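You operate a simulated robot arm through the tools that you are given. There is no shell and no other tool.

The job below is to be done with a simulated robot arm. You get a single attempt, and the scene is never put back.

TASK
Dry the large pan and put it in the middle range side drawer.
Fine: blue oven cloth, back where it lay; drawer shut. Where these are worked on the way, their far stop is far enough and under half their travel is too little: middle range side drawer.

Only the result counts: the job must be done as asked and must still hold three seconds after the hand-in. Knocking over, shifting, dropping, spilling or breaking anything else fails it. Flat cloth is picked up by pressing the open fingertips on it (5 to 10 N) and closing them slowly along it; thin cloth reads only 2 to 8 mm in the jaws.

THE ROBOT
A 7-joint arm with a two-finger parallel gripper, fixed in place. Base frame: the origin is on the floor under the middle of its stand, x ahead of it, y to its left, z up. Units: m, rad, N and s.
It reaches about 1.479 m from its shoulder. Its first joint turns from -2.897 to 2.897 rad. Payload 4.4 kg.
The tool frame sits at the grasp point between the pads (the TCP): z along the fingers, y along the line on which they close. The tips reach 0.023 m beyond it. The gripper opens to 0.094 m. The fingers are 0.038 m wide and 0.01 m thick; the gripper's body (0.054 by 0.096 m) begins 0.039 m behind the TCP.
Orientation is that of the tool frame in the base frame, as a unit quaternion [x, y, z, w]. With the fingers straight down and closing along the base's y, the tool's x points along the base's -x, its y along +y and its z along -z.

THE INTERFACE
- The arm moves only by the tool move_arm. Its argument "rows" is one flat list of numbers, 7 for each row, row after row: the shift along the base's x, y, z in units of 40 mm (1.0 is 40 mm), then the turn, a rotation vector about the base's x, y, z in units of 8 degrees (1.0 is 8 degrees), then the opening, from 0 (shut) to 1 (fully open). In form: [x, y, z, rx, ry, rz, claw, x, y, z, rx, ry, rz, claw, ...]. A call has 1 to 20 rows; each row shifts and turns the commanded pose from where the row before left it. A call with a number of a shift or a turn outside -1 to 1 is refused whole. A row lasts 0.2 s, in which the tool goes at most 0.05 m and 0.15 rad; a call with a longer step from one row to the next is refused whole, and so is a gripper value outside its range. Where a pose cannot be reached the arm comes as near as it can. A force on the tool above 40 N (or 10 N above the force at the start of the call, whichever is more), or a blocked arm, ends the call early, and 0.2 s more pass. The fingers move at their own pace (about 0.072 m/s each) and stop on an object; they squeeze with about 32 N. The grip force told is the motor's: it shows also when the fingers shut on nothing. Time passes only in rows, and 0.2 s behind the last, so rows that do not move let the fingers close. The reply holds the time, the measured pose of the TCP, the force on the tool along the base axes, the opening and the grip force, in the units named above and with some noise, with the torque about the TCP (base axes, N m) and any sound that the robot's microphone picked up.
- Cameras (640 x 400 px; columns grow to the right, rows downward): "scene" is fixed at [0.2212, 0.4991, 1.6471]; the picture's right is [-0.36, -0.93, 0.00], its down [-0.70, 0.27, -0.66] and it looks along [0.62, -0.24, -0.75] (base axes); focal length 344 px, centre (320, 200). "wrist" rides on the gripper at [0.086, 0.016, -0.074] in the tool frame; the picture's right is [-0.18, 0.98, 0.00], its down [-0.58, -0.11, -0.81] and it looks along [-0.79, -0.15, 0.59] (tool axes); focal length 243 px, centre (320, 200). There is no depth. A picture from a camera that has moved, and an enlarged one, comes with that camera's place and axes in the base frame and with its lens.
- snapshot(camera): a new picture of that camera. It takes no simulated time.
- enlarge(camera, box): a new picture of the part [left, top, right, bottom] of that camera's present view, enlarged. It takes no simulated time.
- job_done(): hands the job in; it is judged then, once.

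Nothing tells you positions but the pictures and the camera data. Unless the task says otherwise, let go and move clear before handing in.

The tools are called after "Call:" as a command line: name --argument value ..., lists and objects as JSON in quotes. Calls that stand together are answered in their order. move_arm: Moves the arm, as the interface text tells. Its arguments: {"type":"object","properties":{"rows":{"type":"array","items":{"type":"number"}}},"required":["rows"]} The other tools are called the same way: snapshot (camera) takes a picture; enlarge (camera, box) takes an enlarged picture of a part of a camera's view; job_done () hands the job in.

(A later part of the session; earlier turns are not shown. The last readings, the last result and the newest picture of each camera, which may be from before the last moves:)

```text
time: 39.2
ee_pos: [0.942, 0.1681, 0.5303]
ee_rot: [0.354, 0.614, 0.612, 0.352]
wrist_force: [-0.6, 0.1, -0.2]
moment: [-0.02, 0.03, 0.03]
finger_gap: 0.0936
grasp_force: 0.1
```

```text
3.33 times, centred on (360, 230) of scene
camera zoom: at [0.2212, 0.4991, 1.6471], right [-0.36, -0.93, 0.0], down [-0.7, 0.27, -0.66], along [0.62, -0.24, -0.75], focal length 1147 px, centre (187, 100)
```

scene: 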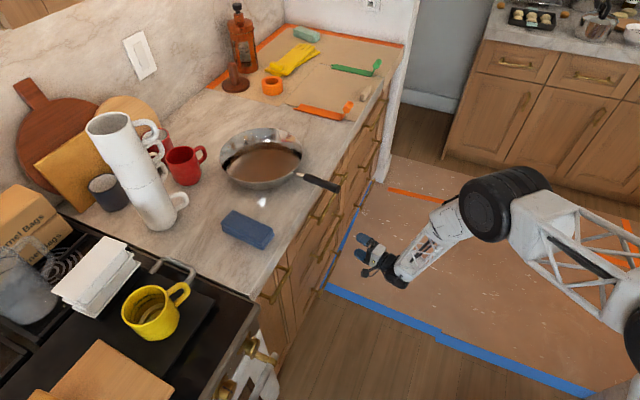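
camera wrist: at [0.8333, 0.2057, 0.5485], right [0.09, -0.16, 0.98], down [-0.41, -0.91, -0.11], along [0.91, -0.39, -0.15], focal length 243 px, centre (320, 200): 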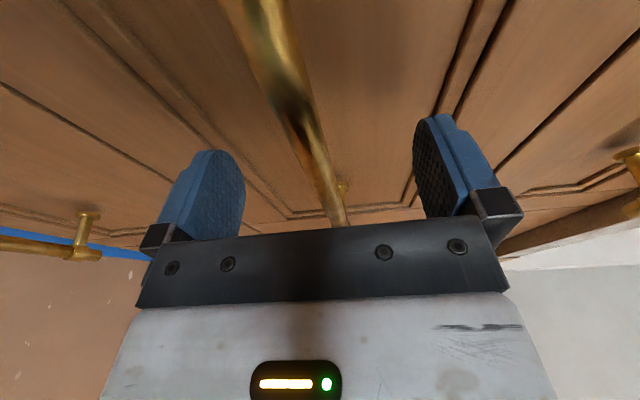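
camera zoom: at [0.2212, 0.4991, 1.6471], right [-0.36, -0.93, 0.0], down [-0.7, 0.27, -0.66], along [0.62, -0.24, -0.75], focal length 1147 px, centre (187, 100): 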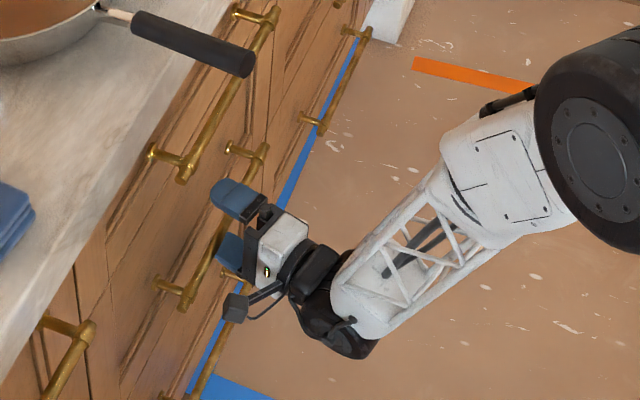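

The bar is between the fingers. Closing on it.

Call:
move_arm --rows '[0, 0, 0, 0, 0, 0, 0.6, 0, 0, 0, 0, 0, 0, 0.3, 0, 0, 0, 0, 0, 0, 0, 0, 0, 0, 0, 0, 0, 0, 0, 0, 0, 0, 0, 0, 0]'

Call:
snapshot --camera "wrist"

```text
time: 40.4
ee_pos: [0.9411, 0.1659, 0.5321]
ee_rot: [0.352, 0.613, 0.612, 0.353]
wrist_force: [-9.2, 0.1, 15.3]
moment: [0.3, 0.19, -0.04]
finger_gap: 0.0127
grasp_force: 44.8
```

```text
taken
camera wrist: at [0.8335, 0.2056, 0.5492], right [0.09, -0.16, 0.98], down [-0.41, -0.91, -0.11], along [0.91, -0.39, -0.15], focal length 243 px, centre (320, 200)
```

wrist: 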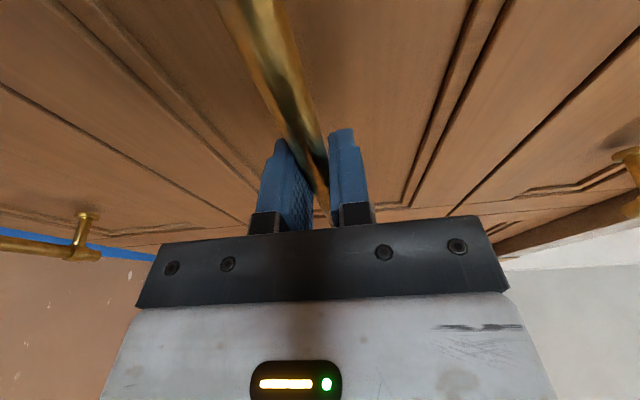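

The bar is gripped (13 mm). Pulling the drawer out gently along the face normal.

Call:
move_arm --rows '[-0.1, -0.1, 0.03, 0, 0, 0, 0, -0.3, -0.3, 0, 0, 0, 0, 0, -0.4, -0.4, 0, 0, 0, 0, 0, -0.4, -0.4, 0, 0, 0, 0, 0]'

Call:
enlarge --camera "scene" --box '[260, 140, 460, 310]'

```text
time: 41.4
ee_pos: [0.8923, 0.119, 0.5319]
ee_rot: [0.355, 0.614, 0.611, 0.352]
wrist_force: [12.6, -9.6, -20.7]
moment: [-0.1, 0.06, -1.46]
finger_gap: 0.0129
grasp_force: 45.1
```

```text
2.35 times, centred on (360, 225) of scene
camera zoom: at [0.2212, 0.4991, 1.6471], right [-0.36, -0.93, 0.0], down [-0.7, 0.27, -0.66], along [0.62, -0.24, -0.75], focal length 810 px, centre (226, 141)
```

zoom: 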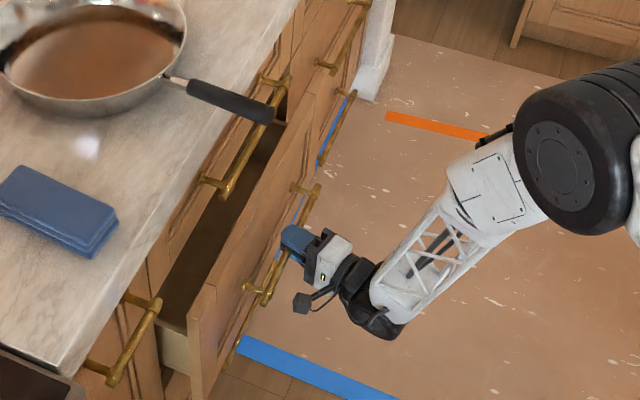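

The correct (middle) drawer is opening. Slight side force suggests the normal is ~46°, so I adjust direction and keep pulling.

Call:
move_arm --rows '[-0.36, -0.44, -0.015, 0, 0, 0, 0, -0.39, -0.41, 0, 0, 0, 0, 0, -0.39, -0.41, 0, 0, 0, 0, 0, -0.39, -0.41, 0, 0, 0, 0, 0, -0.39, -0.41, 0, 0, 0, 0, 0]'

```text
time: 42.0
ee_pos: [0.8665, 0.0924, 0.5321]
ee_rot: [0.352, 0.614, 0.613, 0.352]
wrist_force: [-4.4, 7.1, 5.3]
moment: [0.37, 0.31, -0.49]
finger_gap: 0.0129
grasp_force: 44.8
stopped in row 2: the force on the tool passed its limit at 47 N (the readings are from after the stop); the commanded pose is now the measured one
```

A force spike stopped it mid-pull; forces are small now, so I continue more slowly.

Call:
move_arm --rows '[-0.1, -0.105, 0, 0, 0, 0, 0, -0.2, -0.205, 0, 0, 0, 0, 0, -0.25, -0.255, 0, 0, 0, 0, 0, -0.25, -0.255, 0, 0, 0, 0, 0, -0.25, -0.255, 0, 0, 0, 0, 0]'

```text
time: 42.9
ee_pos: [0.8405, 0.0657, 0.532]
ee_rot: [0.35, 0.614, 0.613, 0.352]
wrist_force: [-8.7, 8.2, 8.7]
moment: [0.31, 0.23, -0.97]
finger_gap: 0.0131
grasp_force: 44.7
stopped in row 4: the force on the tool passed its limit at 43 N (the readings are from after the stop); the commanded pose is now the measured one
```

Call:
move_arm --rows '[-0.1, -0.1, 0.01, 0, 0, 0, 0, -0.15, -0.15, 0, 0, 0, 0, 0, -0.16, -0.16, 0, 0, 0, 0, 0, -0.16, -0.16, 0, 0, 0, 0, 0, -0.16, -0.16, 0, 0, 0, 0, 0, -0.16, -0.16, 0, 0, 0, 0, 0, -0.16, -0.16, 0, 0, 0, 0, 0, -0.16, -0.16, 0, 0, 0, 0, 0]'

```text
time: 44.7
ee_pos: [0.7917, 0.0172, 0.5338]
ee_rot: [0.351, 0.614, 0.613, 0.352]
wrist_force: [-2.2, 4.9, -5.2]
moment: [0.27, 0.28, -0.02]
finger_gap: 0.0129
grasp_force: 44.5
```

Smooth now at this pace (0.21 m open). Continuing.

Call:
move_arm --rows '[-0.12, -0.12, 0, 0, 0, 0, 0, -0.16, -0.16, 0, 0, 0, 0, 0, -0.16, -0.16, 0, 0, 0, 0, 0, -0.16, -0.16, 0, 0, 0, 0, 0, -0.16, -0.16, 0, 0, 0, 0, 0, -0.16, -0.16, 0, 0, 0, 0, 0, -0.16, -0.16, 0, 0, 0, 0, 0, -0.16, -0.16, 0, 0, 0, 0, 0, -0.16, -0.16, 0, 0, 0, 0, 0, -0.16, -0.16, 0, 0, 0, 0, 0, -0.16, -0.16, 0, 0, 0, 0, 0, -0.16, -0.16, 0, 0, 0, 0, 0]'

Call:
snapshot --camera "scene"

```text
time: 47.3
ee_pos: [0.716, -0.0585, 0.5332]
ee_rot: [0.351, 0.614, 0.613, 0.352]
wrist_force: [-4.0, 6.9, -11.9]
moment: [0.18, 0.16, 0.04]
finger_gap: 0.0129
grasp_force: 45.4
```

```text
taken
```

scene: 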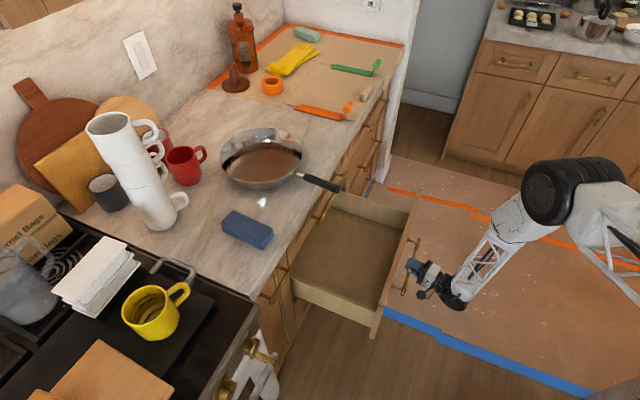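

Drawer is empty and about 0.32 m out. I'll keep pulling gently to its far stop for maximum room.

Call:
move_arm --rows '[-0.1, -0.1, -0.01, 0, 0, 0, 0, -0.16, -0.16, 0, 0, 0, 0, 0, -0.16, -0.16, 0, 0, 0, 0, 0, -0.16, -0.16, 0, 0, 0, 0, 0, -0.16, -0.16, 0, 0, 0, 0, 0, -0.16, -0.16, 0, 0, 0, 0, 0, -0.16, -0.16, 0, 0, 0, 0, 0, -0.16, -0.16, 0, 0, 0, 0, 0, -0.16, -0.16, 0, 0, 0, 0, 0]'

Call:
snapshot --camera "scene"

```text
time: 49.3
ee_pos: [0.6602, -0.1135, 0.5332]
ee_rot: [0.351, 0.615, 0.613, 0.352]
wrist_force: [-14.4, 16.8, 9.5]
moment: [0.27, 0.19, -0.4]
finger_gap: 0.0129
grasp_force: 44.7
```

```text
taken
```

scene: 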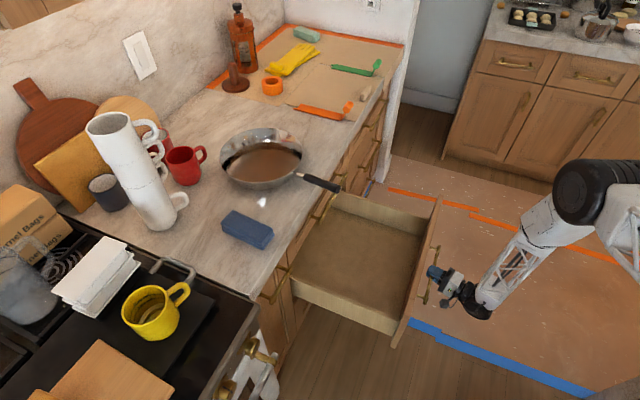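

Call:
move_arm --rows '[-0.14, -0.06, 0, 0, 0, 0, 0, -0.16, -0.155, 0, 0, 0, 0, 0, -0.16, -0.155, 0, 0, 0, 0, 0, -0.16, -0.155, 0, 0, 0, 0, 0, -0.16, -0.155, 0, 0, 0, 0, 0]'

Call:
snapshot --camera "scene"

```text
time: 50.3
ee_pos: [0.6392, -0.1332, 0.5325]
ee_rot: [0.351, 0.615, 0.612, 0.353]
wrist_force: [3.2, -5.7, -4.0]
moment: [0.56, 0.52, -0.29]
finger_gap: 0.0129
grasp_force: 44.7
stopped in row 5: the force on the tool passed its limit at 43 N (the readings are from after the stop); the commanded pose is now the measured one
```

```text
taken
```

scene: 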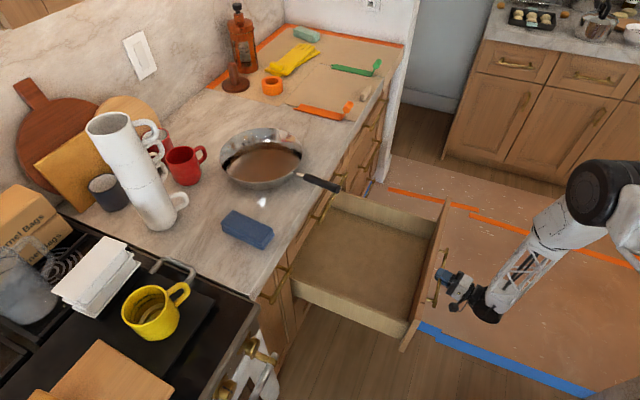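

The drawer is at its far stop (~0.43 m out). Releasing the bar and backing away.

Call:
move_arm --rows '[0, 0, 0, 0, 0, 0, 0.3, 0, 0, 0, 0, 0, 0, 0.6, 0, 0, 0, 0, 0, 0, 1, 0, 0, 0, 0, 0, 0, 1, -0.3, -0.3, 0, 0, 0, 0, 1, -0.5, -0.5, 0, 0, 0, 0, 1, -0.6, -0.6, 0, 0, 0, 0, 1, -0.4, -0.4, 0, 0, 0, 0, 1]'

Call:
snapshot --camera "wrist"

Call:
enlarge --camera "scene" --box '[260, 160, 500, 370]'

```text
time: 52.1
ee_pos: [0.5663, -0.2067, 0.5316]
ee_rot: [0.351, 0.615, 0.613, 0.352]
wrist_force: [0.6, 0.2, 0.1]
moment: [-0.01, 0.0, 0.01]
finger_gap: 0.0939
grasp_force: 0.1
```

```text
taken
camera wrist: at [0.4582, -0.1689, 0.5489], right [0.09, -0.16, 0.98], down [-0.4, -0.91, -0.11], along [0.91, -0.39, -0.15], focal length 243 px, centre (320, 200)
```

wrist: 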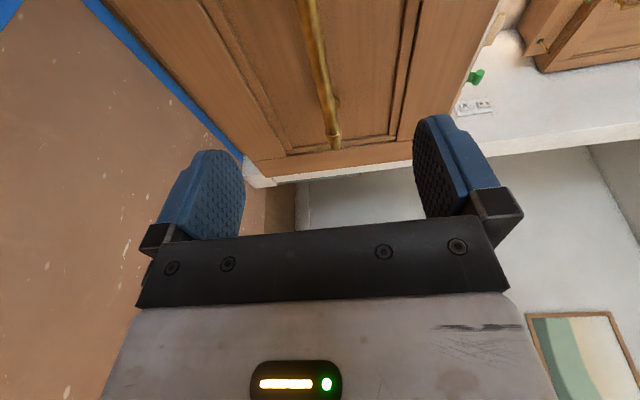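

```text
1.90 times, centred on (380, 265) of scene
camera zoom: at [0.2212, 0.4991, 1.6471], right [-0.36, -0.93, 0.0], down [-0.7, 0.27, -0.66], along [0.62, -0.24, -0.75], focal length 655 px, centre (206, 76)
```

zoom: 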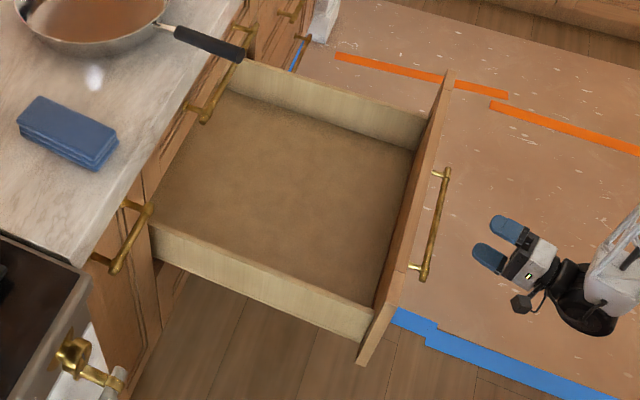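

The drawer is fully open and empty. Next, rise, turn the hand back to fingers-down, and go hover over the pan's handle.

Call:
move_arm --rows '[0, 0, 1, 0, 0, 0, 1, 0, 0, 1, 0, 0, 0, 1, 0, 0, 1, 0, 0, 0, 1, 0, 0, 1, 0, 0, 0, 1, 0, 0, 1, 0, 0, 0, 1, 0, 0, 1, 0, 0, 0, 1, 0, 0, 1, 0, 0, 0, 1, 0, 0, 1, 0, 0, 0, 1, 0, 0, 1, 0, 0, 0, 1, 0, 0, 1, 0, 0, 0, 1, 0, 0, 1, 0, 0, 0, 1, 0, 0, 1, 0, 0, 0, 1, 0, 0, 1, 0, 0, 0, 1]'

```text
time: 54.9
ee_pos: [0.5666, -0.2061, 1.0518]
ee_rot: [0.352, 0.614, 0.612, 0.352]
wrist_force: [0.0, -1.2, 0.3]
moment: [-0.01, -0.02, 0.01]
finger_gap: 0.0939
grasp_force: 0.1
```

Call:
move_arm --rows '[0.25, 0.333, 0.1, -0.794, 0.196, 0.587, 1, 0.25, 0.333, 0.1, -0.794, 0.196, 0.587, 1, 0.25, 0.333, 0.1, -0.794, 0.196, 0.587, 1, 0.25, 0.333, 0.1, -0.794, 0.196, 0.587, 1, 0.25, 0.333, 0.1, -0.794, 0.196, 0.587, 1, 0.25, 0.333, 0.1, -0.794, 0.196, 0.587, 1, 0.25, 0.333, 0.1, -0.794, 0.196, 0.587, 1, 0.25, 0.333, 0.1, -0.794, 0.196, 0.587, 1, 0.25, 0.333, 0.1, -0.794, 0.196, 0.587, 1, 0.25, 0.333, 0.1, -0.794, 0.196, 0.587, 1, 0.25, 0.333, 0.1, -0.794, 0.196, 0.587, 1, 0.25, 0.333, 0.1, -0.794, 0.196, 0.587, 1, 0.25, 0.333, 0.1, -0.794, 0.196, 0.587, 1, 0.25, 0.333, 0.1, -0.794, 0.196, 0.587, 1, 0.25, 0.333, 0.1, -0.794, 0.196, 0.587, 1]'

Call:
snapshot --camera "wrist"

Call:
snapshot --camera "scene"

```text
time: 58.1
ee_pos: [0.7177, -0.0072, 1.1133]
ee_rot: [-0.277, 0.961, 0.001, 0.0]
wrist_force: [-0.8, -0.4, -0.8]
moment: [0.01, 0.01, 0.01]
finger_gap: 0.094
grasp_force: 0.1
```

```text
taken
camera wrist: at [0.6356, -0.0387, 1.1883], right [-0.37, 0.93, 0.0], down [0.55, 0.22, 0.81], along [0.75, 0.3, -0.59], focal length 243 px, centre (320, 200)
```

wrist: 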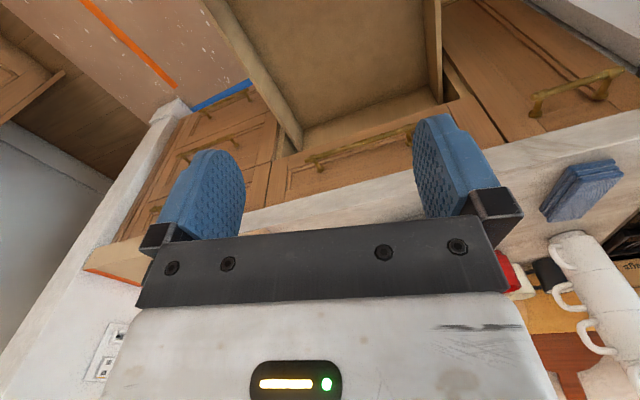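

```text
taken
```

scene: 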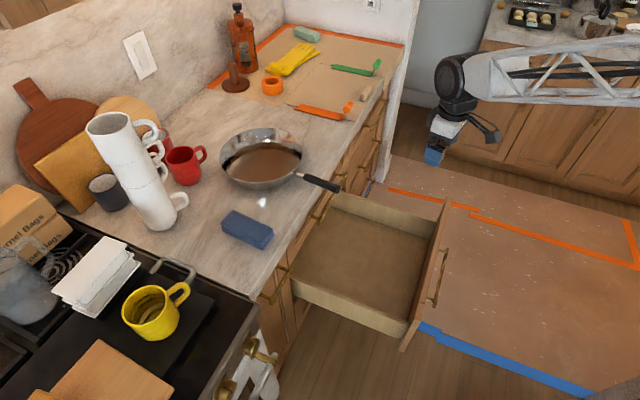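

Call:
enlarge --camera "wrist" --box '[190, 0, 470, 175]'

Call:
enlarge --camera "scene" --box '[270, 170, 470, 360]'

```text
2.29 times, centred on (330, 88) of wrist
camera zoom: at [0.6356, -0.0387, 1.1883], right [-0.37, 0.93, 0.0], down [0.55, 0.22, 0.81], along [0.75, 0.3, -0.59], focal length 555 px, centre (297, 457)
```

zoom: 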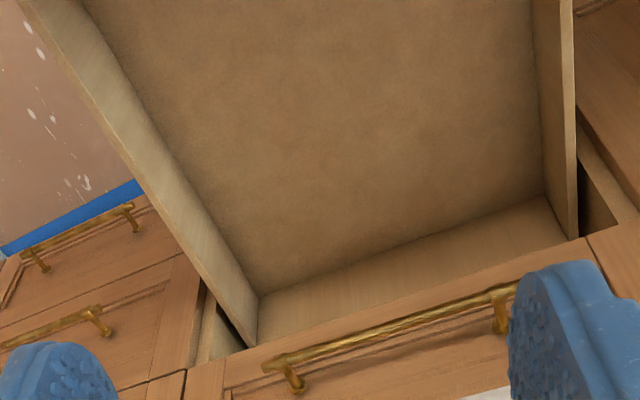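

```text
2.11 times, centred on (370, 265) of scene
camera zoom: at [0.2212, 0.4991, 1.6471], right [-0.36, -0.93, 0.0], down [-0.7, 0.27, -0.66], along [0.62, -0.24, -0.75], focal length 724 px, centre (215, 63)
```

zoom: 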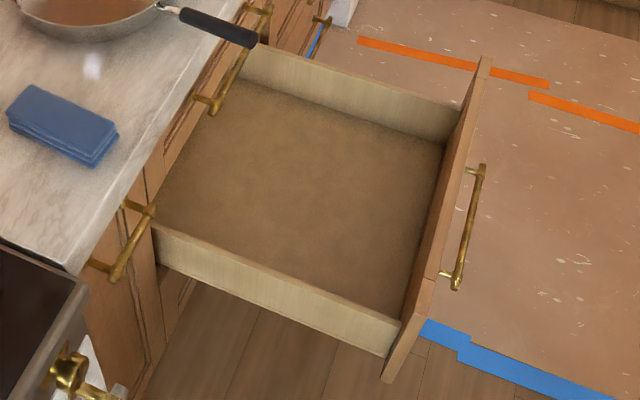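

Drawer interior spans about 0.45 m wide × 0.51 m deep, floor z≈0.42; the pan fits with its handle turned sideways. Moving to hover over the handle near the pan.

Call:
move_arm --rows '[0.444, 0.885, -0.166, 0, 0, 0, 1, 0.444, 0.885, -0.166, 0, 0, 0, 1, 0.444, 0.885, -0.166, 0, 0, 0, 1, 0.444, 0.885, -0.166, 0, 0, 0, 1, 0.444, 0.885, -0.166, 0, 0, 0, 1, 0.444, 0.885, -0.166, 0, 0, 0, 1, 0.444, 0.885, -0.166, 0, 0, 0, 1, 0.444, 0.885, -0.166, 0, 0, 0, 1]'

Call:
snapshot --camera "wrist"

Call:
enlarge --camera "scene" --box '[210, 110, 370, 220]'

```text
time: 59.9
ee_pos: [0.8606, 0.2769, 1.0594]
ee_rot: [-0.276, 0.961, 0.002, 0.001]
wrist_force: [-0.3, 0.5, 0.7]
moment: [0.01, 0.0, -0.04]
finger_gap: 0.0941
grasp_force: 0.0
```

```text
taken
camera wrist: at [0.7779, 0.2447, 1.1354], right [-0.37, 0.93, 0.0], down [0.55, 0.21, 0.81], along [0.75, 0.3, -0.59], focal length 243 px, centre (320, 200)
```

wrist: 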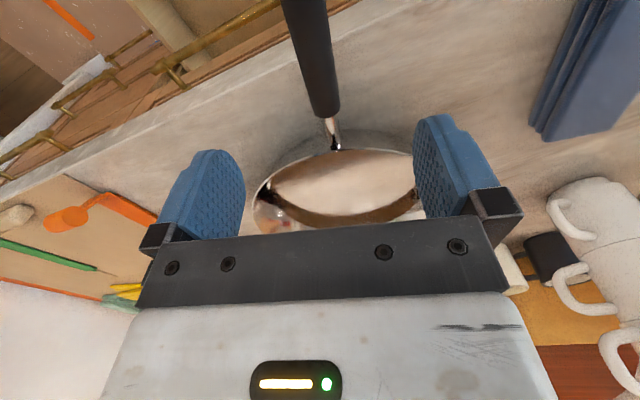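

```text
3.64 times, centred on (290, 165) of scene
camera zoom: at [0.2212, 0.4991, 1.6471], right [-0.36, -0.93, 0.0], down [-0.7, 0.27, -0.66], along [0.62, -0.24, -0.75], focal length 1251 px, centre (429, 327)
```

zoom: 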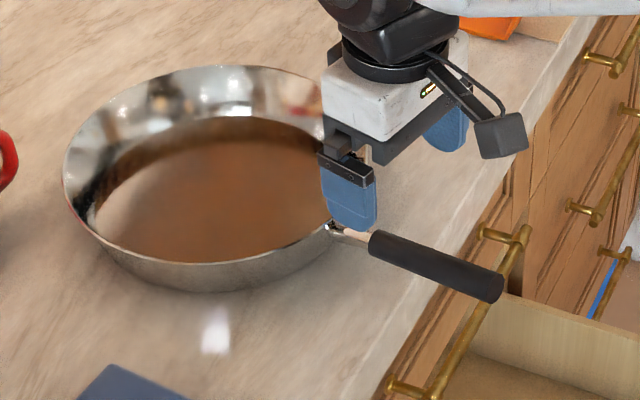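

The handle line runs right under the grasp point. Descending around it with the jaws open.

Call:
move_arm --rows '[0, 0, -0.8, 0, 0, 0, 1, 0, 0, -0.8, 0, 0, 0, 1, 0, 0, -0.5, 0, 0, 0, 1, 0, 0, -0.3, 0, 0, 0, 1]'

Call:
snapshot --camera "wrist"

Call:
enlarge --camera "scene" --box '[250, 130, 370, 220]'

```text
time: 60.9
ee_pos: [0.8596, 0.2768, 0.9624]
ee_rot: [-0.276, 0.961, 0.002, 0.001]
wrist_force: [0.0, -0.1, 0.5]
moment: [0.01, 0.0, -0.02]
finger_gap: 0.094
grasp_force: 0.1
```

```text
taken
camera wrist: at [0.7783, 0.2443, 1.0382], right [-0.37, 0.93, 0.0], down [0.55, 0.21, 0.81], along [0.75, 0.3, -0.59], focal length 243 px, centre (320, 200)
```

wrist: 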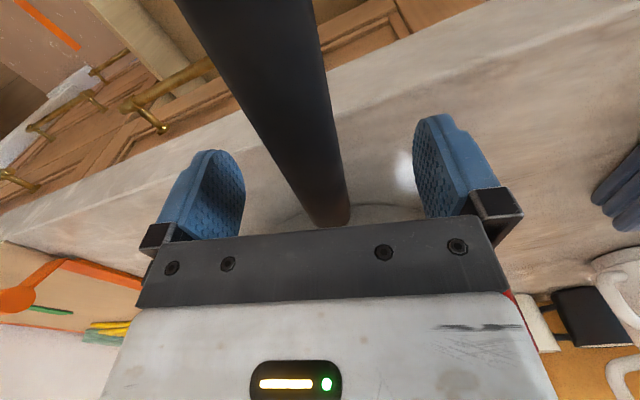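

```text
4.44 times, centred on (310, 175) of scene
camera zoom: at [0.2212, 0.4991, 1.6471], right [-0.36, -0.93, 0.0], down [-0.7, 0.27, -0.66], along [0.62, -0.24, -0.75], focal length 1529 px, centre (364, 311)
```

zoom: 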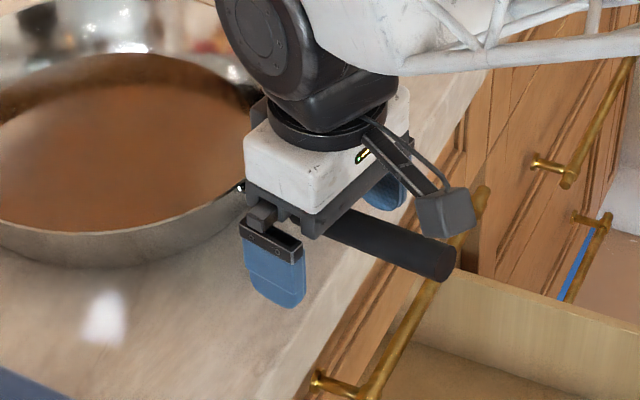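

Call:
move_arm --rows '[0, 0, 0, 0, 0, 0, 0.6, 0, 0, 0, 0, 0, 0, 0.4, 0, 0, 0, 0, 0, 0, 0.2, 0, 0, 0, 0, 0, 0, 0, 0, 0, 0, 0, 0, 0, 0, 0, 0, 0, 0, 0, 0, 0]'

Call:
enlarge --camera "scene" --box '[210, 110, 370, 220]'

```text
time: 62.3
ee_pos: [0.8591, 0.2747, 0.9634]
ee_rot: [-0.276, 0.961, 0.001, 0.0]
wrist_force: [-0.9, 2.9, 0.0]
moment: [0.17, -0.05, 0.55]
finger_gap: 0.0276
grasp_force: 32.1
```

```text
3.64 times, centred on (290, 165) of scene
camera zoom: at [0.2212, 0.4991, 1.6471], right [-0.36, -0.93, 0.0], down [-0.7, 0.27, -0.66], along [0.62, -0.24, -0.75], focal length 1251 px, centre (429, 327)
```

zoom: 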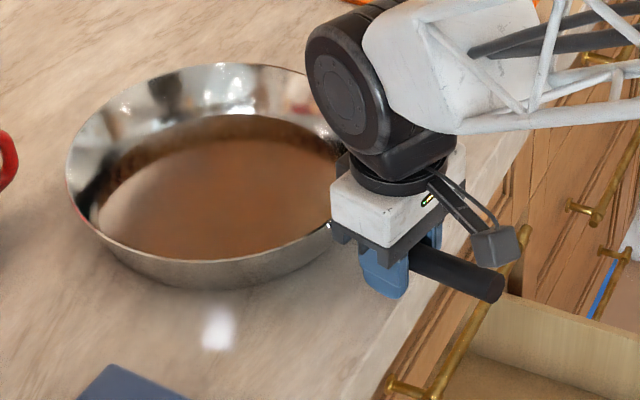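

Handle gripped (27.6 mm). Test-lifting by 15 mm to learn the weight and see whether the pan pitches.

Call:
move_arm --rows '[0, 0, 0.1, 0, 0, 0, 0, 0, 0, 0.1, 0, 0, 0, 0, 0, 0, 0.2, 0, 0, 0, 0, 0, 0, 0, 0, 0, 0, 0]'

Call:
enlarge --camera "scene" --box '[210, 110, 370, 220]'

Call:
snapshot --camera "wrist"

```text
time: 63.3
ee_pos: [0.8593, 0.2762, 0.9803]
ee_rot: [-0.277, 0.961, 0.001, 0.001]
wrist_force: [0.1, -0.3, -3.8]
moment: [-0.18, 0.28, -0.09]
finger_gap: 0.0275
grasp_force: 32.2
```

```text
3.64 times, centred on (290, 165) of scene
camera zoom: at [0.2212, 0.4991, 1.6471], right [-0.36, -0.93, 0.0], down [-0.7, 0.27, -0.66], along [0.62, -0.24, -0.75], focal length 1251 px, centre (429, 327)
```

zoom: 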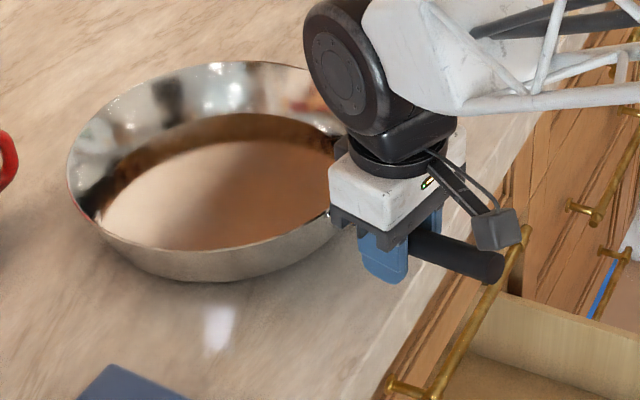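

```text
taken
camera wrist: at [0.7779, 0.2445, 1.0549], right [-0.37, 0.93, 0.0], down [0.55, 0.21, 0.81], along [0.75, 0.3, -0.59], focal length 243 px, centre (320, 200)
```

wrist: 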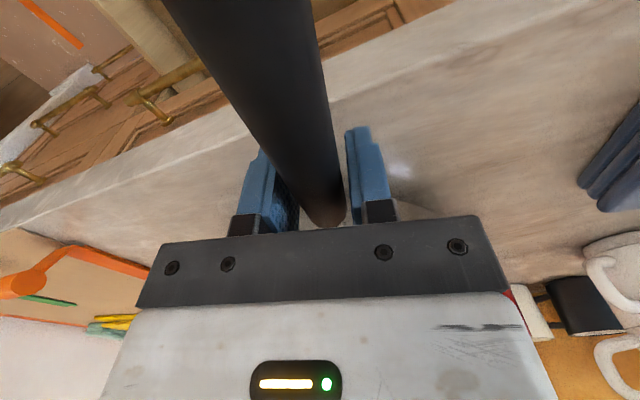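

Call:
move_arm --rows '[0, 0, 0.2, 0, 0, 0, 0, 0, 0, 0.3, 0, 0, 0, 0, 0, 0, 0.3, 0, 0, 0, 0, 0, 0, 0, 0, 0, 0, 0]'

Call:
enlarge --camera "scene" --box '[210, 110, 370, 220]'

```text
time: 64.3
ee_pos: [0.8594, 0.2757, 1.0124]
ee_rot: [-0.276, 0.961, 0.001, 0.0]
wrist_force: [-0.1, -0.4, -4.6]
moment: [-0.12, 0.24, 0.01]
finger_gap: 0.0276
grasp_force: 31.9
```

```text
3.64 times, centred on (290, 165) of scene
camera zoom: at [0.2212, 0.4991, 1.6471], right [-0.36, -0.93, 0.0], down [-0.7, 0.27, -0.66], along [0.62, -0.24, -0.75], focal length 1251 px, centre (429, 327)
```

zoom: 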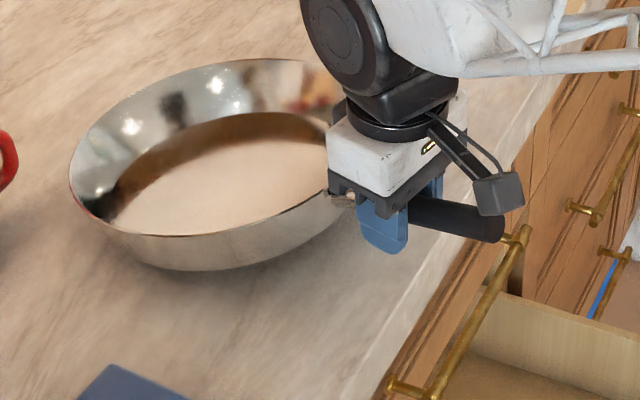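

The pan (~1.1 kg) pivots in the fingers because friction can't hold its pitching moment here, and the palm would block its handle. I'll set it back down and re-grip near the handle's end so it can hang freely like a pendulum.

Call:
move_arm --rows '[0, 0, -0.35, 0, 0, 0, 0, 0, 0, -0.35, 0, 0, 0, 0, 0, 0, -0.35, 0, 0, 0, 0, 0, 0, -0.17, 0, 0, 0, 0]'

Call:
enlarge --camera "scene" --box '[210, 110, 370, 220]'

```text
time: 65.3
ee_pos: [0.8597, 0.2751, 0.9637]
ee_rot: [-0.276, 0.961, 0.001, 0.001]
wrist_force: [-8.4, -4.7, 17.1]
moment: [0.36, -0.49, 0.09]
finger_gap: 0.0276
grasp_force: 31.9
```

```text
3.64 times, centred on (290, 165) of scene
camera zoom: at [0.2212, 0.4991, 1.6471], right [-0.36, -0.93, 0.0], down [-0.7, 0.27, -0.66], along [0.62, -0.24, -0.75], focal length 1251 px, centre (429, 327)
```

zoom: 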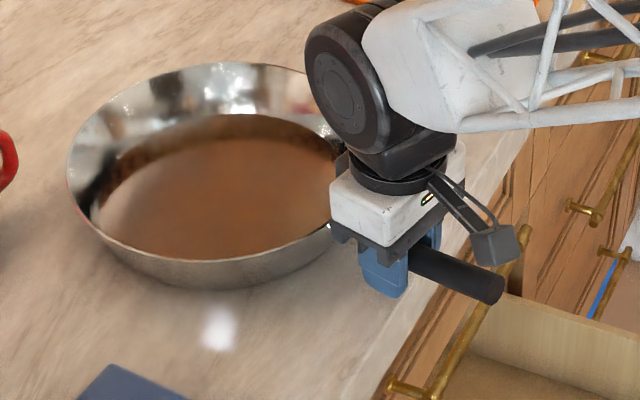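

Call:
move_arm --rows '[0, 0, 0.03, 0, 0, 0, 0.4, 0, 0, 0, 0, 0, 0, 0.7, 0, 0, 0, 0, 0, 0, 1, 0, 0, 0, 0, 0, 0, 1, -0.57, -0.375, 0.07, 0, 0, 0, 1, -0.57, -0.375, 0.07, 0, 0, 0, 1]'

Call:
snapshot --camera "wrist"

Call:
enlarge --camera "scene" --box '[210, 110, 370, 220]'

```text
time: 66.7
ee_pos: [0.8138, 0.2459, 0.9699]
ee_rot: [-0.276, 0.961, 0.001, 0.001]
wrist_force: [0.3, 0.4, -0.6]
moment: [0.01, 0.0, 0.02]
finger_gap: 0.0941
grasp_force: 0.2
```

```text
taken
camera wrist: at [0.732, 0.215, 1.0445], right [-0.37, 0.93, 0.0], down [0.55, 0.22, 0.81], along [0.75, 0.3, -0.59], focal length 243 px, centre (320, 200)
```

wrist: 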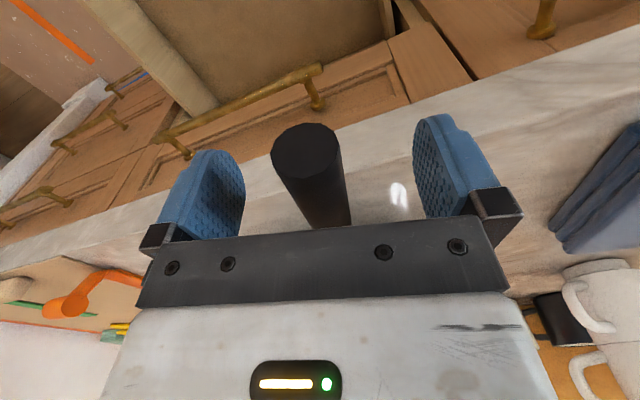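

```text
3.64 times, centred on (290, 165) of scene
camera zoom: at [0.2212, 0.4991, 1.6471], right [-0.36, -0.93, 0.0], down [-0.7, 0.27, -0.66], along [0.62, -0.24, -0.75], focal length 1251 px, centre (429, 327)
```

zoom: 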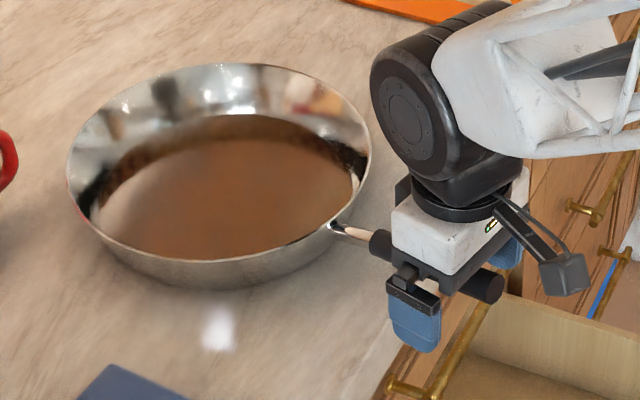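

The handle's end is ~25 mm behind the grasp point, well aligned. Closing here.

Call:
move_arm --rows '[0, 0, 0, 0, 0, 0, 0.6, 0, 0, 0, 0, 0, 0, 0.4, 0, 0, 0, 0, 0, 0, 0.2, 0, 0, 0, 0, 0, 0, 0, 0, 0, 0, 0, 0, 0, 0, 0, 0, 0, 0, 0, 0, 0]'

Call:
enlarge --camera "scene" --box '[210, 110, 370, 220]'

```text
time: 68.1
ee_pos: [0.8129, 0.247, 0.9704]
ee_rot: [-0.277, 0.961, 0.001, 0.001]
wrist_force: [-3.6, 0.1, 2.2]
moment: [0.09, 0.0, 0.5]
finger_gap: 0.0273
grasp_force: 31.6
```

```text
3.64 times, centred on (290, 165) of scene
camera zoom: at [0.2212, 0.4991, 1.6471], right [-0.36, -0.93, 0.0], down [-0.7, 0.27, -0.66], along [0.62, -0.24, -0.75], focal length 1251 px, centre (429, 327)
```

zoom: 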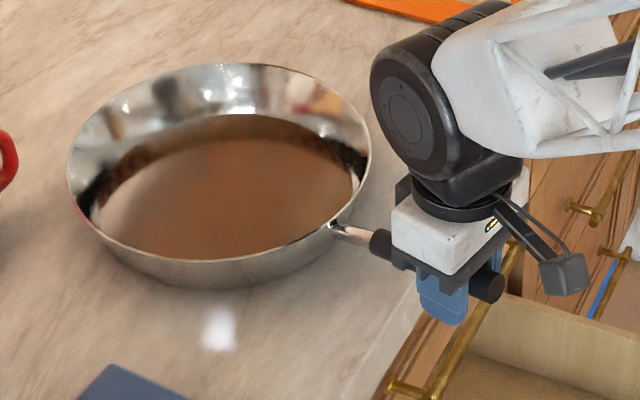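

Gripped. Now lifting: hand rises and moves slightly over the pan so it swings down to hang beneath the hand.

Call:
move_arm --rows '[0, 0, 0.3, 0, 0, 0, 0, 0.1, 0.06, 0.5, 0, 0, 0, 0, 0.2, 0.125, 0.6, 0, 0, 0, 0, 0.2, 0.125, 0.6, 0, 0, 0, 0, 0.2, 0.125, 0.6, 0, 0, 0, 0]'

Call:
snapshot --camera "scene"

Call:
snapshot --camera "wrist"

```text
time: 69.3
ee_pos: [0.8417, 0.2641, 1.074]
ee_rot: [-0.276, 0.961, 0.001, 0.0]
wrist_force: [-1.7, -0.8, -3.0]
moment: [-0.17, 0.41, 0.08]
finger_gap: 0.0277
grasp_force: 32.1
```

```text
taken
```

scene: 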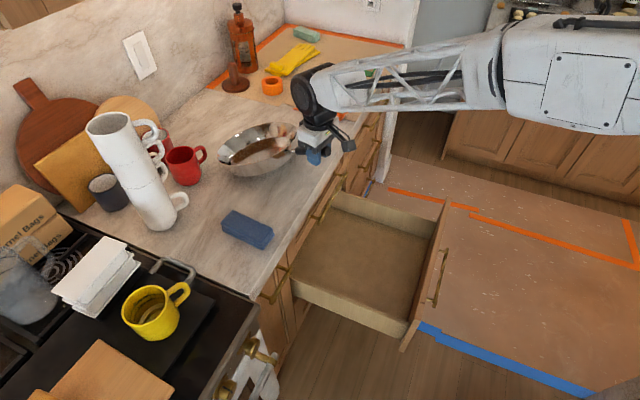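

```text
taken
camera wrist: at [0.7605, 0.2316, 1.149], right [-0.37, 0.93, 0.0], down [0.55, 0.21, 0.81], along [0.75, 0.3, -0.59], focal length 243 px, centre (320, 200)
```

wrist: 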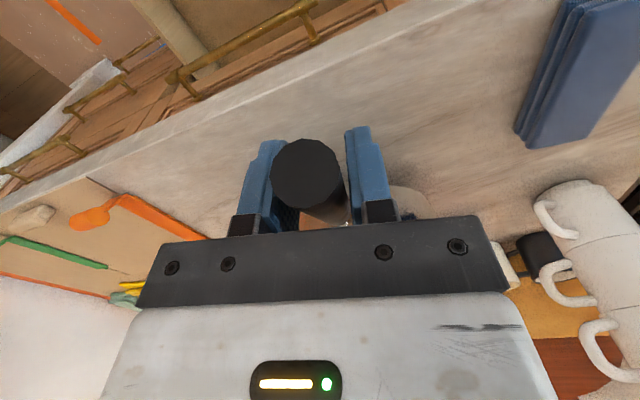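

The pan pivots as intended. Continuing upward.

Call:
move_arm --rows '[0.25, 0.156, 0.7, 0, 0, 0, 0, 0.3, 0.19, 0.7, 0, 0, 0, 0, 0.3, 0.19, 0.7, 0, 0, 0, 0, 0.3, 0.19, 0.7, 0, 0, 0, 0]'

Call:
enlarge --camera "scene" --box '[190, 60, 390, 220]'

Call:
snapshot --camera "wrist"

```text
time: 70.3
ee_pos: [0.8881, 0.2927, 1.1834]
ee_rot: [-0.276, 0.961, 0.0, 0.0]
wrist_force: [0.4, 1.0, -8.6]
moment: [-0.57, 0.89, -0.01]
finger_gap: 0.0277
grasp_force: 32.0
```

```text
2.50 times, centred on (290, 140) of scene
camera zoom: at [0.2212, 0.4991, 1.6471], right [-0.36, -0.93, 0.0], down [-0.7, 0.27, -0.66], along [0.62, -0.24, -0.75], focal length 860 px, centre (395, 350)
```

zoom: 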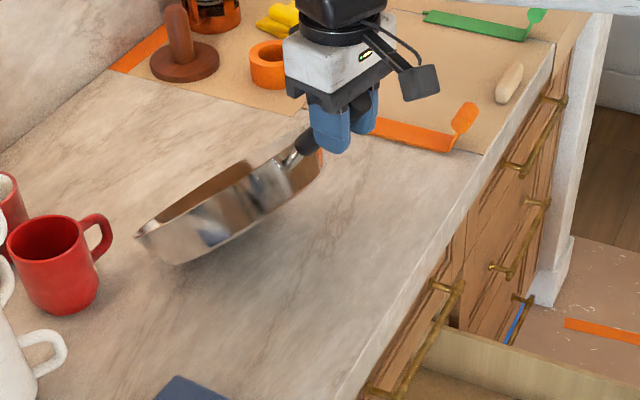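

```text
taken
camera wrist: at [0.8059, 0.261, 1.2598], right [-0.37, 0.93, 0.0], down [0.55, 0.22, 0.81], along [0.75, 0.3, -0.59], focal length 243 px, centre (320, 200)
```

wrist: 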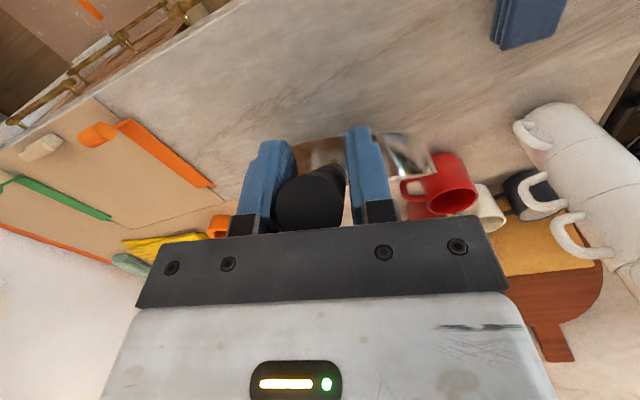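

Call:
move_arm --rows '[0, 0, 0.5, 0, 0, 0, 0, 0, 0, 0.5, 0, 0, 0, 0, 0, 0, 0, 0, 0, 0, 0]'

Call:
enlarge --camera "scene" --box '[190, 60, 390, 220]'

Call:
enlarge --camera "wrist" --box '[220, 100, 460, 240]'

```text
time: 71.1
ee_pos: [0.8873, 0.293, 1.225]
ee_rot: [-0.276, 0.961, 0.001, 0.0]
wrist_force: [0.2, 0.2, -6.9]
moment: [-0.53, 0.81, 0.03]
finger_gap: 0.028
grasp_force: 32.6
```

```text
2.50 times, centred on (290, 140) of scene
camera zoom: at [0.2212, 0.4991, 1.6471], right [-0.36, -0.93, 0.0], down [-0.7, 0.27, -0.66], along [0.62, -0.24, -0.75], focal length 860 px, centre (395, 350)
```

zoom: 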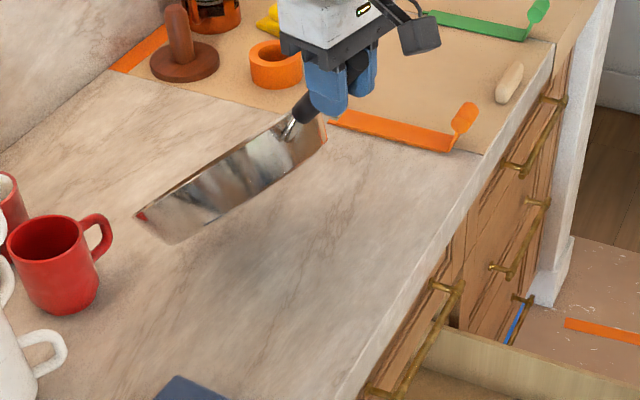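

```text
2.67 times, centred on (340, 170) of wrist
camera zoom: at [0.8063, 0.2616, 1.3003], right [-0.37, 0.93, 0.0], down [0.55, 0.22, 0.81], along [0.75, 0.3, -0.59], focal length 647 px, centre (267, 280)
```

zoom: 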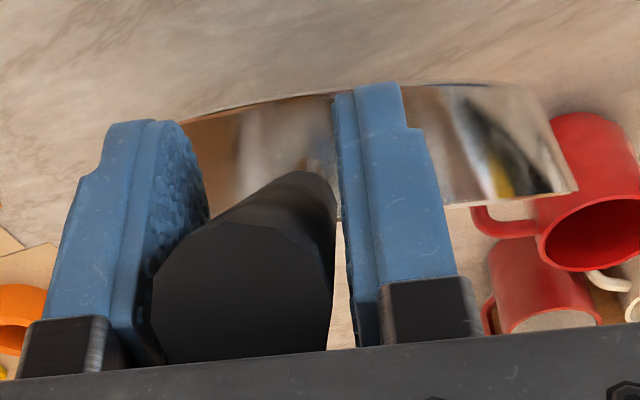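

Call:
move_arm --rows '[0, 0, 0.3, 0, 0, 0, 0, 0, 0, 0.3, 0, 0, 0, 0, 0, 0, 0, 0, 0, 0, 0, 0, 0, 0, 0, 0, 0, 0, 0, 0, 0, 0, 0, 0, 0]'

Call:
enlarge --camera "scene" --box '[190, 60, 390, 220]'

Call:
enlarge --camera "wrist" --box '[220, 100, 460, 240]'

```text
time: 72.3
ee_pos: [0.8875, 0.2924, 1.2498]
ee_rot: [-0.277, 0.961, 0.001, 0.0]
wrist_force: [0.2, 0.0, -7.1]
moment: [-0.51, 0.83, -0.01]
finger_gap: 0.0282
grasp_force: 31.4
```

```text
2.50 times, centred on (290, 140) of scene
camera zoom: at [0.2212, 0.4991, 1.6471], right [-0.36, -0.93, 0.0], down [-0.7, 0.27, -0.66], along [0.62, -0.24, -0.75], focal length 860 px, centre (395, 350)
```

zoom: 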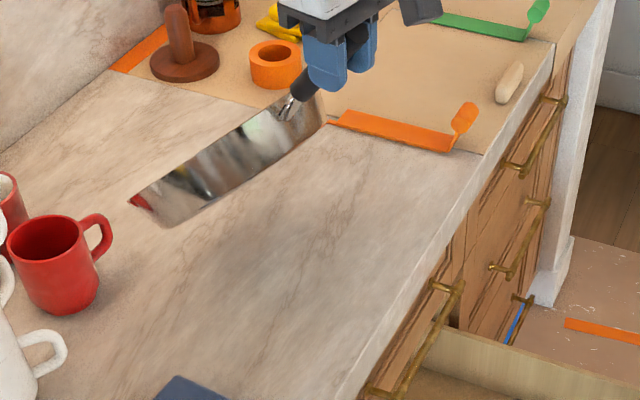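

```text
2.67 times, centred on (340, 170) of wrist
camera zoom: at [0.8064, 0.2611, 1.3248], right [-0.37, 0.93, 0.0], down [0.55, 0.22, 0.81], along [0.75, 0.3, -0.59], focal length 647 px, centre (267, 280)
```

zoom: 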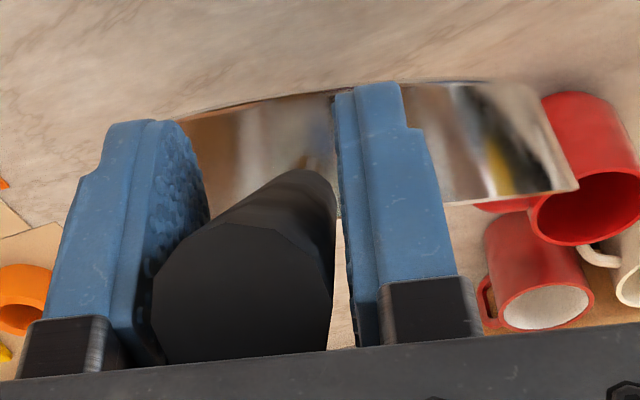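

The pan hangs rigidly at ~50° pitch, about 7 N — stable. Now moving it clear of the counter over the drawer while turning the hand so the pan points along the drawer's width.

Call:
move_arm --rows '[-0.2, -0.5, 0.1, 0, 0, 0, 0, -0.25, -0.65, 0.1, 0, 0, 0, 0, -0.25, -0.65, 0, 0, 0, -0.8, 0, -0.25, -0.65, 0, 0, 0, -0.8, 0, -0.25, -0.65, 0, 0, 0, -0.8, 0, -0.25, -0.65, 0, 0, 0, -0.8, 0, -0.25, -0.65, 0, 0, 0, -0.8, 0, -0.25, -0.65, 0, 0, 0, -0.8, 0, -0.2, -0.5, 0, 0, 0, -0.8, 0, -0.16, -0.42, 0, 0, 0, -0.8, 0]'

Call:
snapshot --camera "scene"

Call:
snapshot --camera "wrist"

```text
time: 74.5
ee_pos: [0.7944, 0.0543, 1.2571]
ee_rot: [0.167, 0.986, 0.001, 0.0]
wrist_force: [-0.8, -0.2, -7.5]
moment: [0.33, 0.96, -0.05]
finger_gap: 0.0281
grasp_force: 32.2
```

```text
taken
```

scene: 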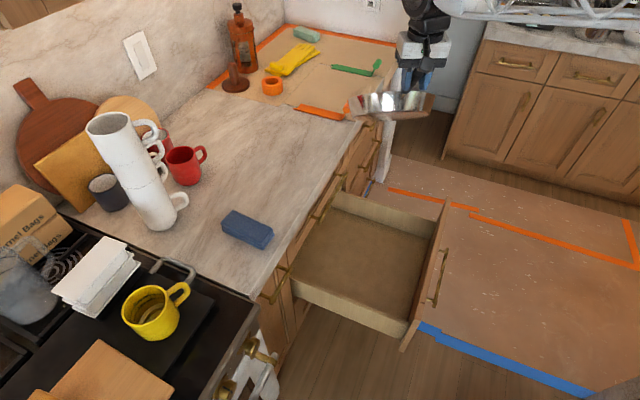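

```text
taken
camera wrist: at [0.7189, 0.099, 1.3322], right [0.5, 0.87, 0.0], down [0.51, -0.29, 0.81], along [0.7, -0.4, -0.59], focal length 243 px, centre (320, 200)
```

wrist: 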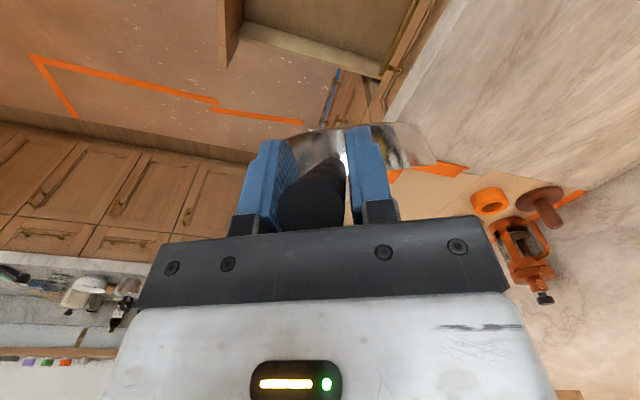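

Call:
move_arm --rows '[0, 0, -0.5, 0, 0, -0.8, 0, 0, 0, -0.8, 0, 0, -0.8, 0, 0, 0, -0.8, 0, 0, -0.8, 0, 0, 0, -0.8, 0, 0, -0.8, 0, 0, 0, -0.8, 0, 0, 0, 0]'

Call:
snapshot --camera "scene"

Call:
snapshot --camera "wrist"

```text
time: 75.7
ee_pos: [0.795, 0.0539, 1.1101]
ee_rot: [0.381, 0.925, 0.0, 0.001]
wrist_force: [1.4, -0.3, -6.6]
moment: [0.63, 0.62, 0.02]
finger_gap: 0.0272
grasp_force: 31.8
```

```text
taken
```

scene: 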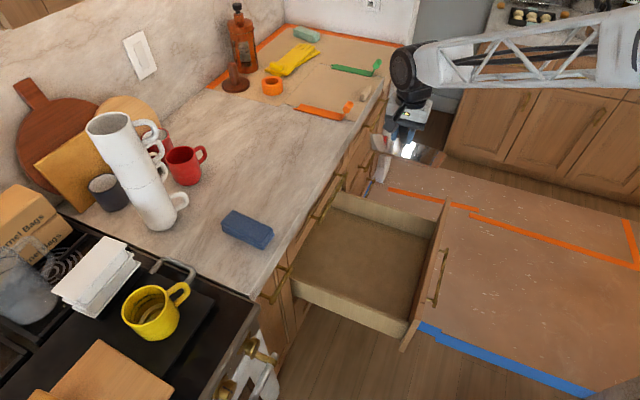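

```text
taken
camera wrist: at [0.7454, 0.1271, 1.1852], right [0.82, 0.57, 0.0], down [0.33, -0.49, 0.81], along [0.46, -0.66, -0.59], focal length 243 px, centre (320, 200)
```

wrist: 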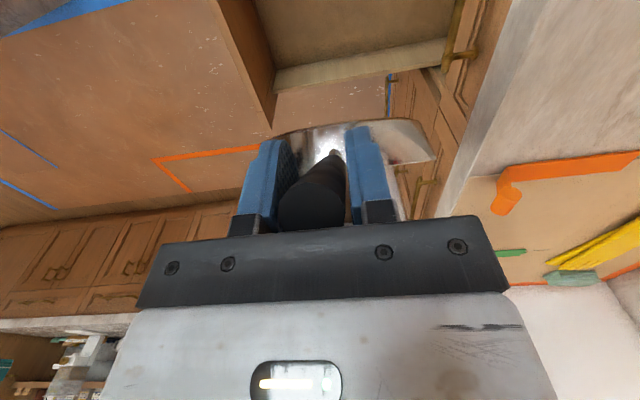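

Call:
enlarge --camera "scene" --box '[340, 80, 460, 180]'

Call:
enlarge --camera "wrist" --box '[200, 0, 520, 230]'

```text
4.00 times, centred on (400, 130) of scene
camera zoom: at [0.2212, 0.4991, 1.6471], right [-0.36, -0.93, 0.0], down [-0.7, 0.27, -0.66], along [0.62, -0.24, -0.75], focal length 1376 px, centre (0, 480)
```

zoom: 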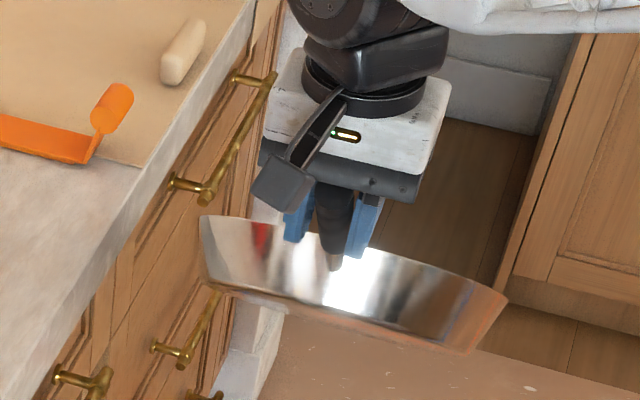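

```text
1.74 times, centred on (360, 115) of wrist
camera zoom: at [0.7454, 0.1271, 1.1852], right [0.82, 0.57, 0.0], down [0.33, -0.49, 0.81], along [0.46, -0.66, -0.59], focal length 422 px, centre (250, 348)
```

zoom: 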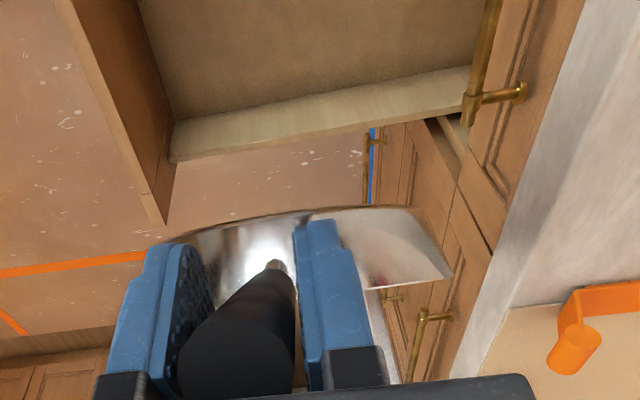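

The pan is level side-to-side and within the drawer's open span (u≈0.48–0.72). I shift 3 cm away from the far side wall and lower it toward the drawer.

Call:
move_arm --rows '[-0.53, 0.53, 0, 0, 0, 0, 0, 0, 0, -0.8, 0, 0, 0, 0, 0, 0, -1, 0, 0, 0, 0, 0, 0, -1, 0, 0, 0, 0, 0, 0, -1, 0, 0, 0, 0, 0, 0, -1, 0, 0, 0, 0, 0, 0, -1, 0, 0, 0, 0, 0, 0, -1, 0, 0, 0, 0]'

Call:
snapshot --camera "scene"

Call:
snapshot --camera "wrist"

```text
time: 77.5
ee_pos: [0.7737, 0.0759, 0.8379]
ee_rot: [0.381, 0.925, 0.0, 0.0]
wrist_force: [-0.2, 0.7, -6.8]
moment: [0.58, 0.54, 0.02]
finger_gap: 0.0277
grasp_force: 31.8
```

```text
taken
```

scene: 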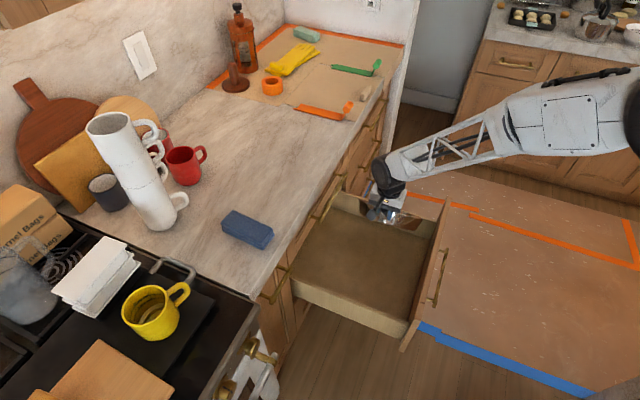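

```text
taken
camera wrist: at [0.7247, 0.1479, 0.913], right [0.82, 0.57, 0.0], down [0.33, -0.49, 0.81], along [0.46, -0.66, -0.59], focal length 243 px, centre (320, 200)
```

wrist: 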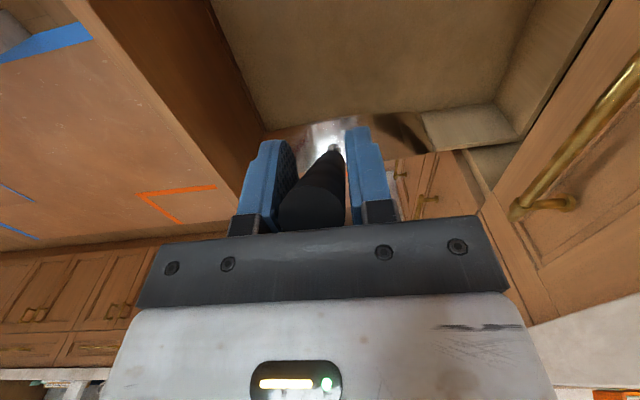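

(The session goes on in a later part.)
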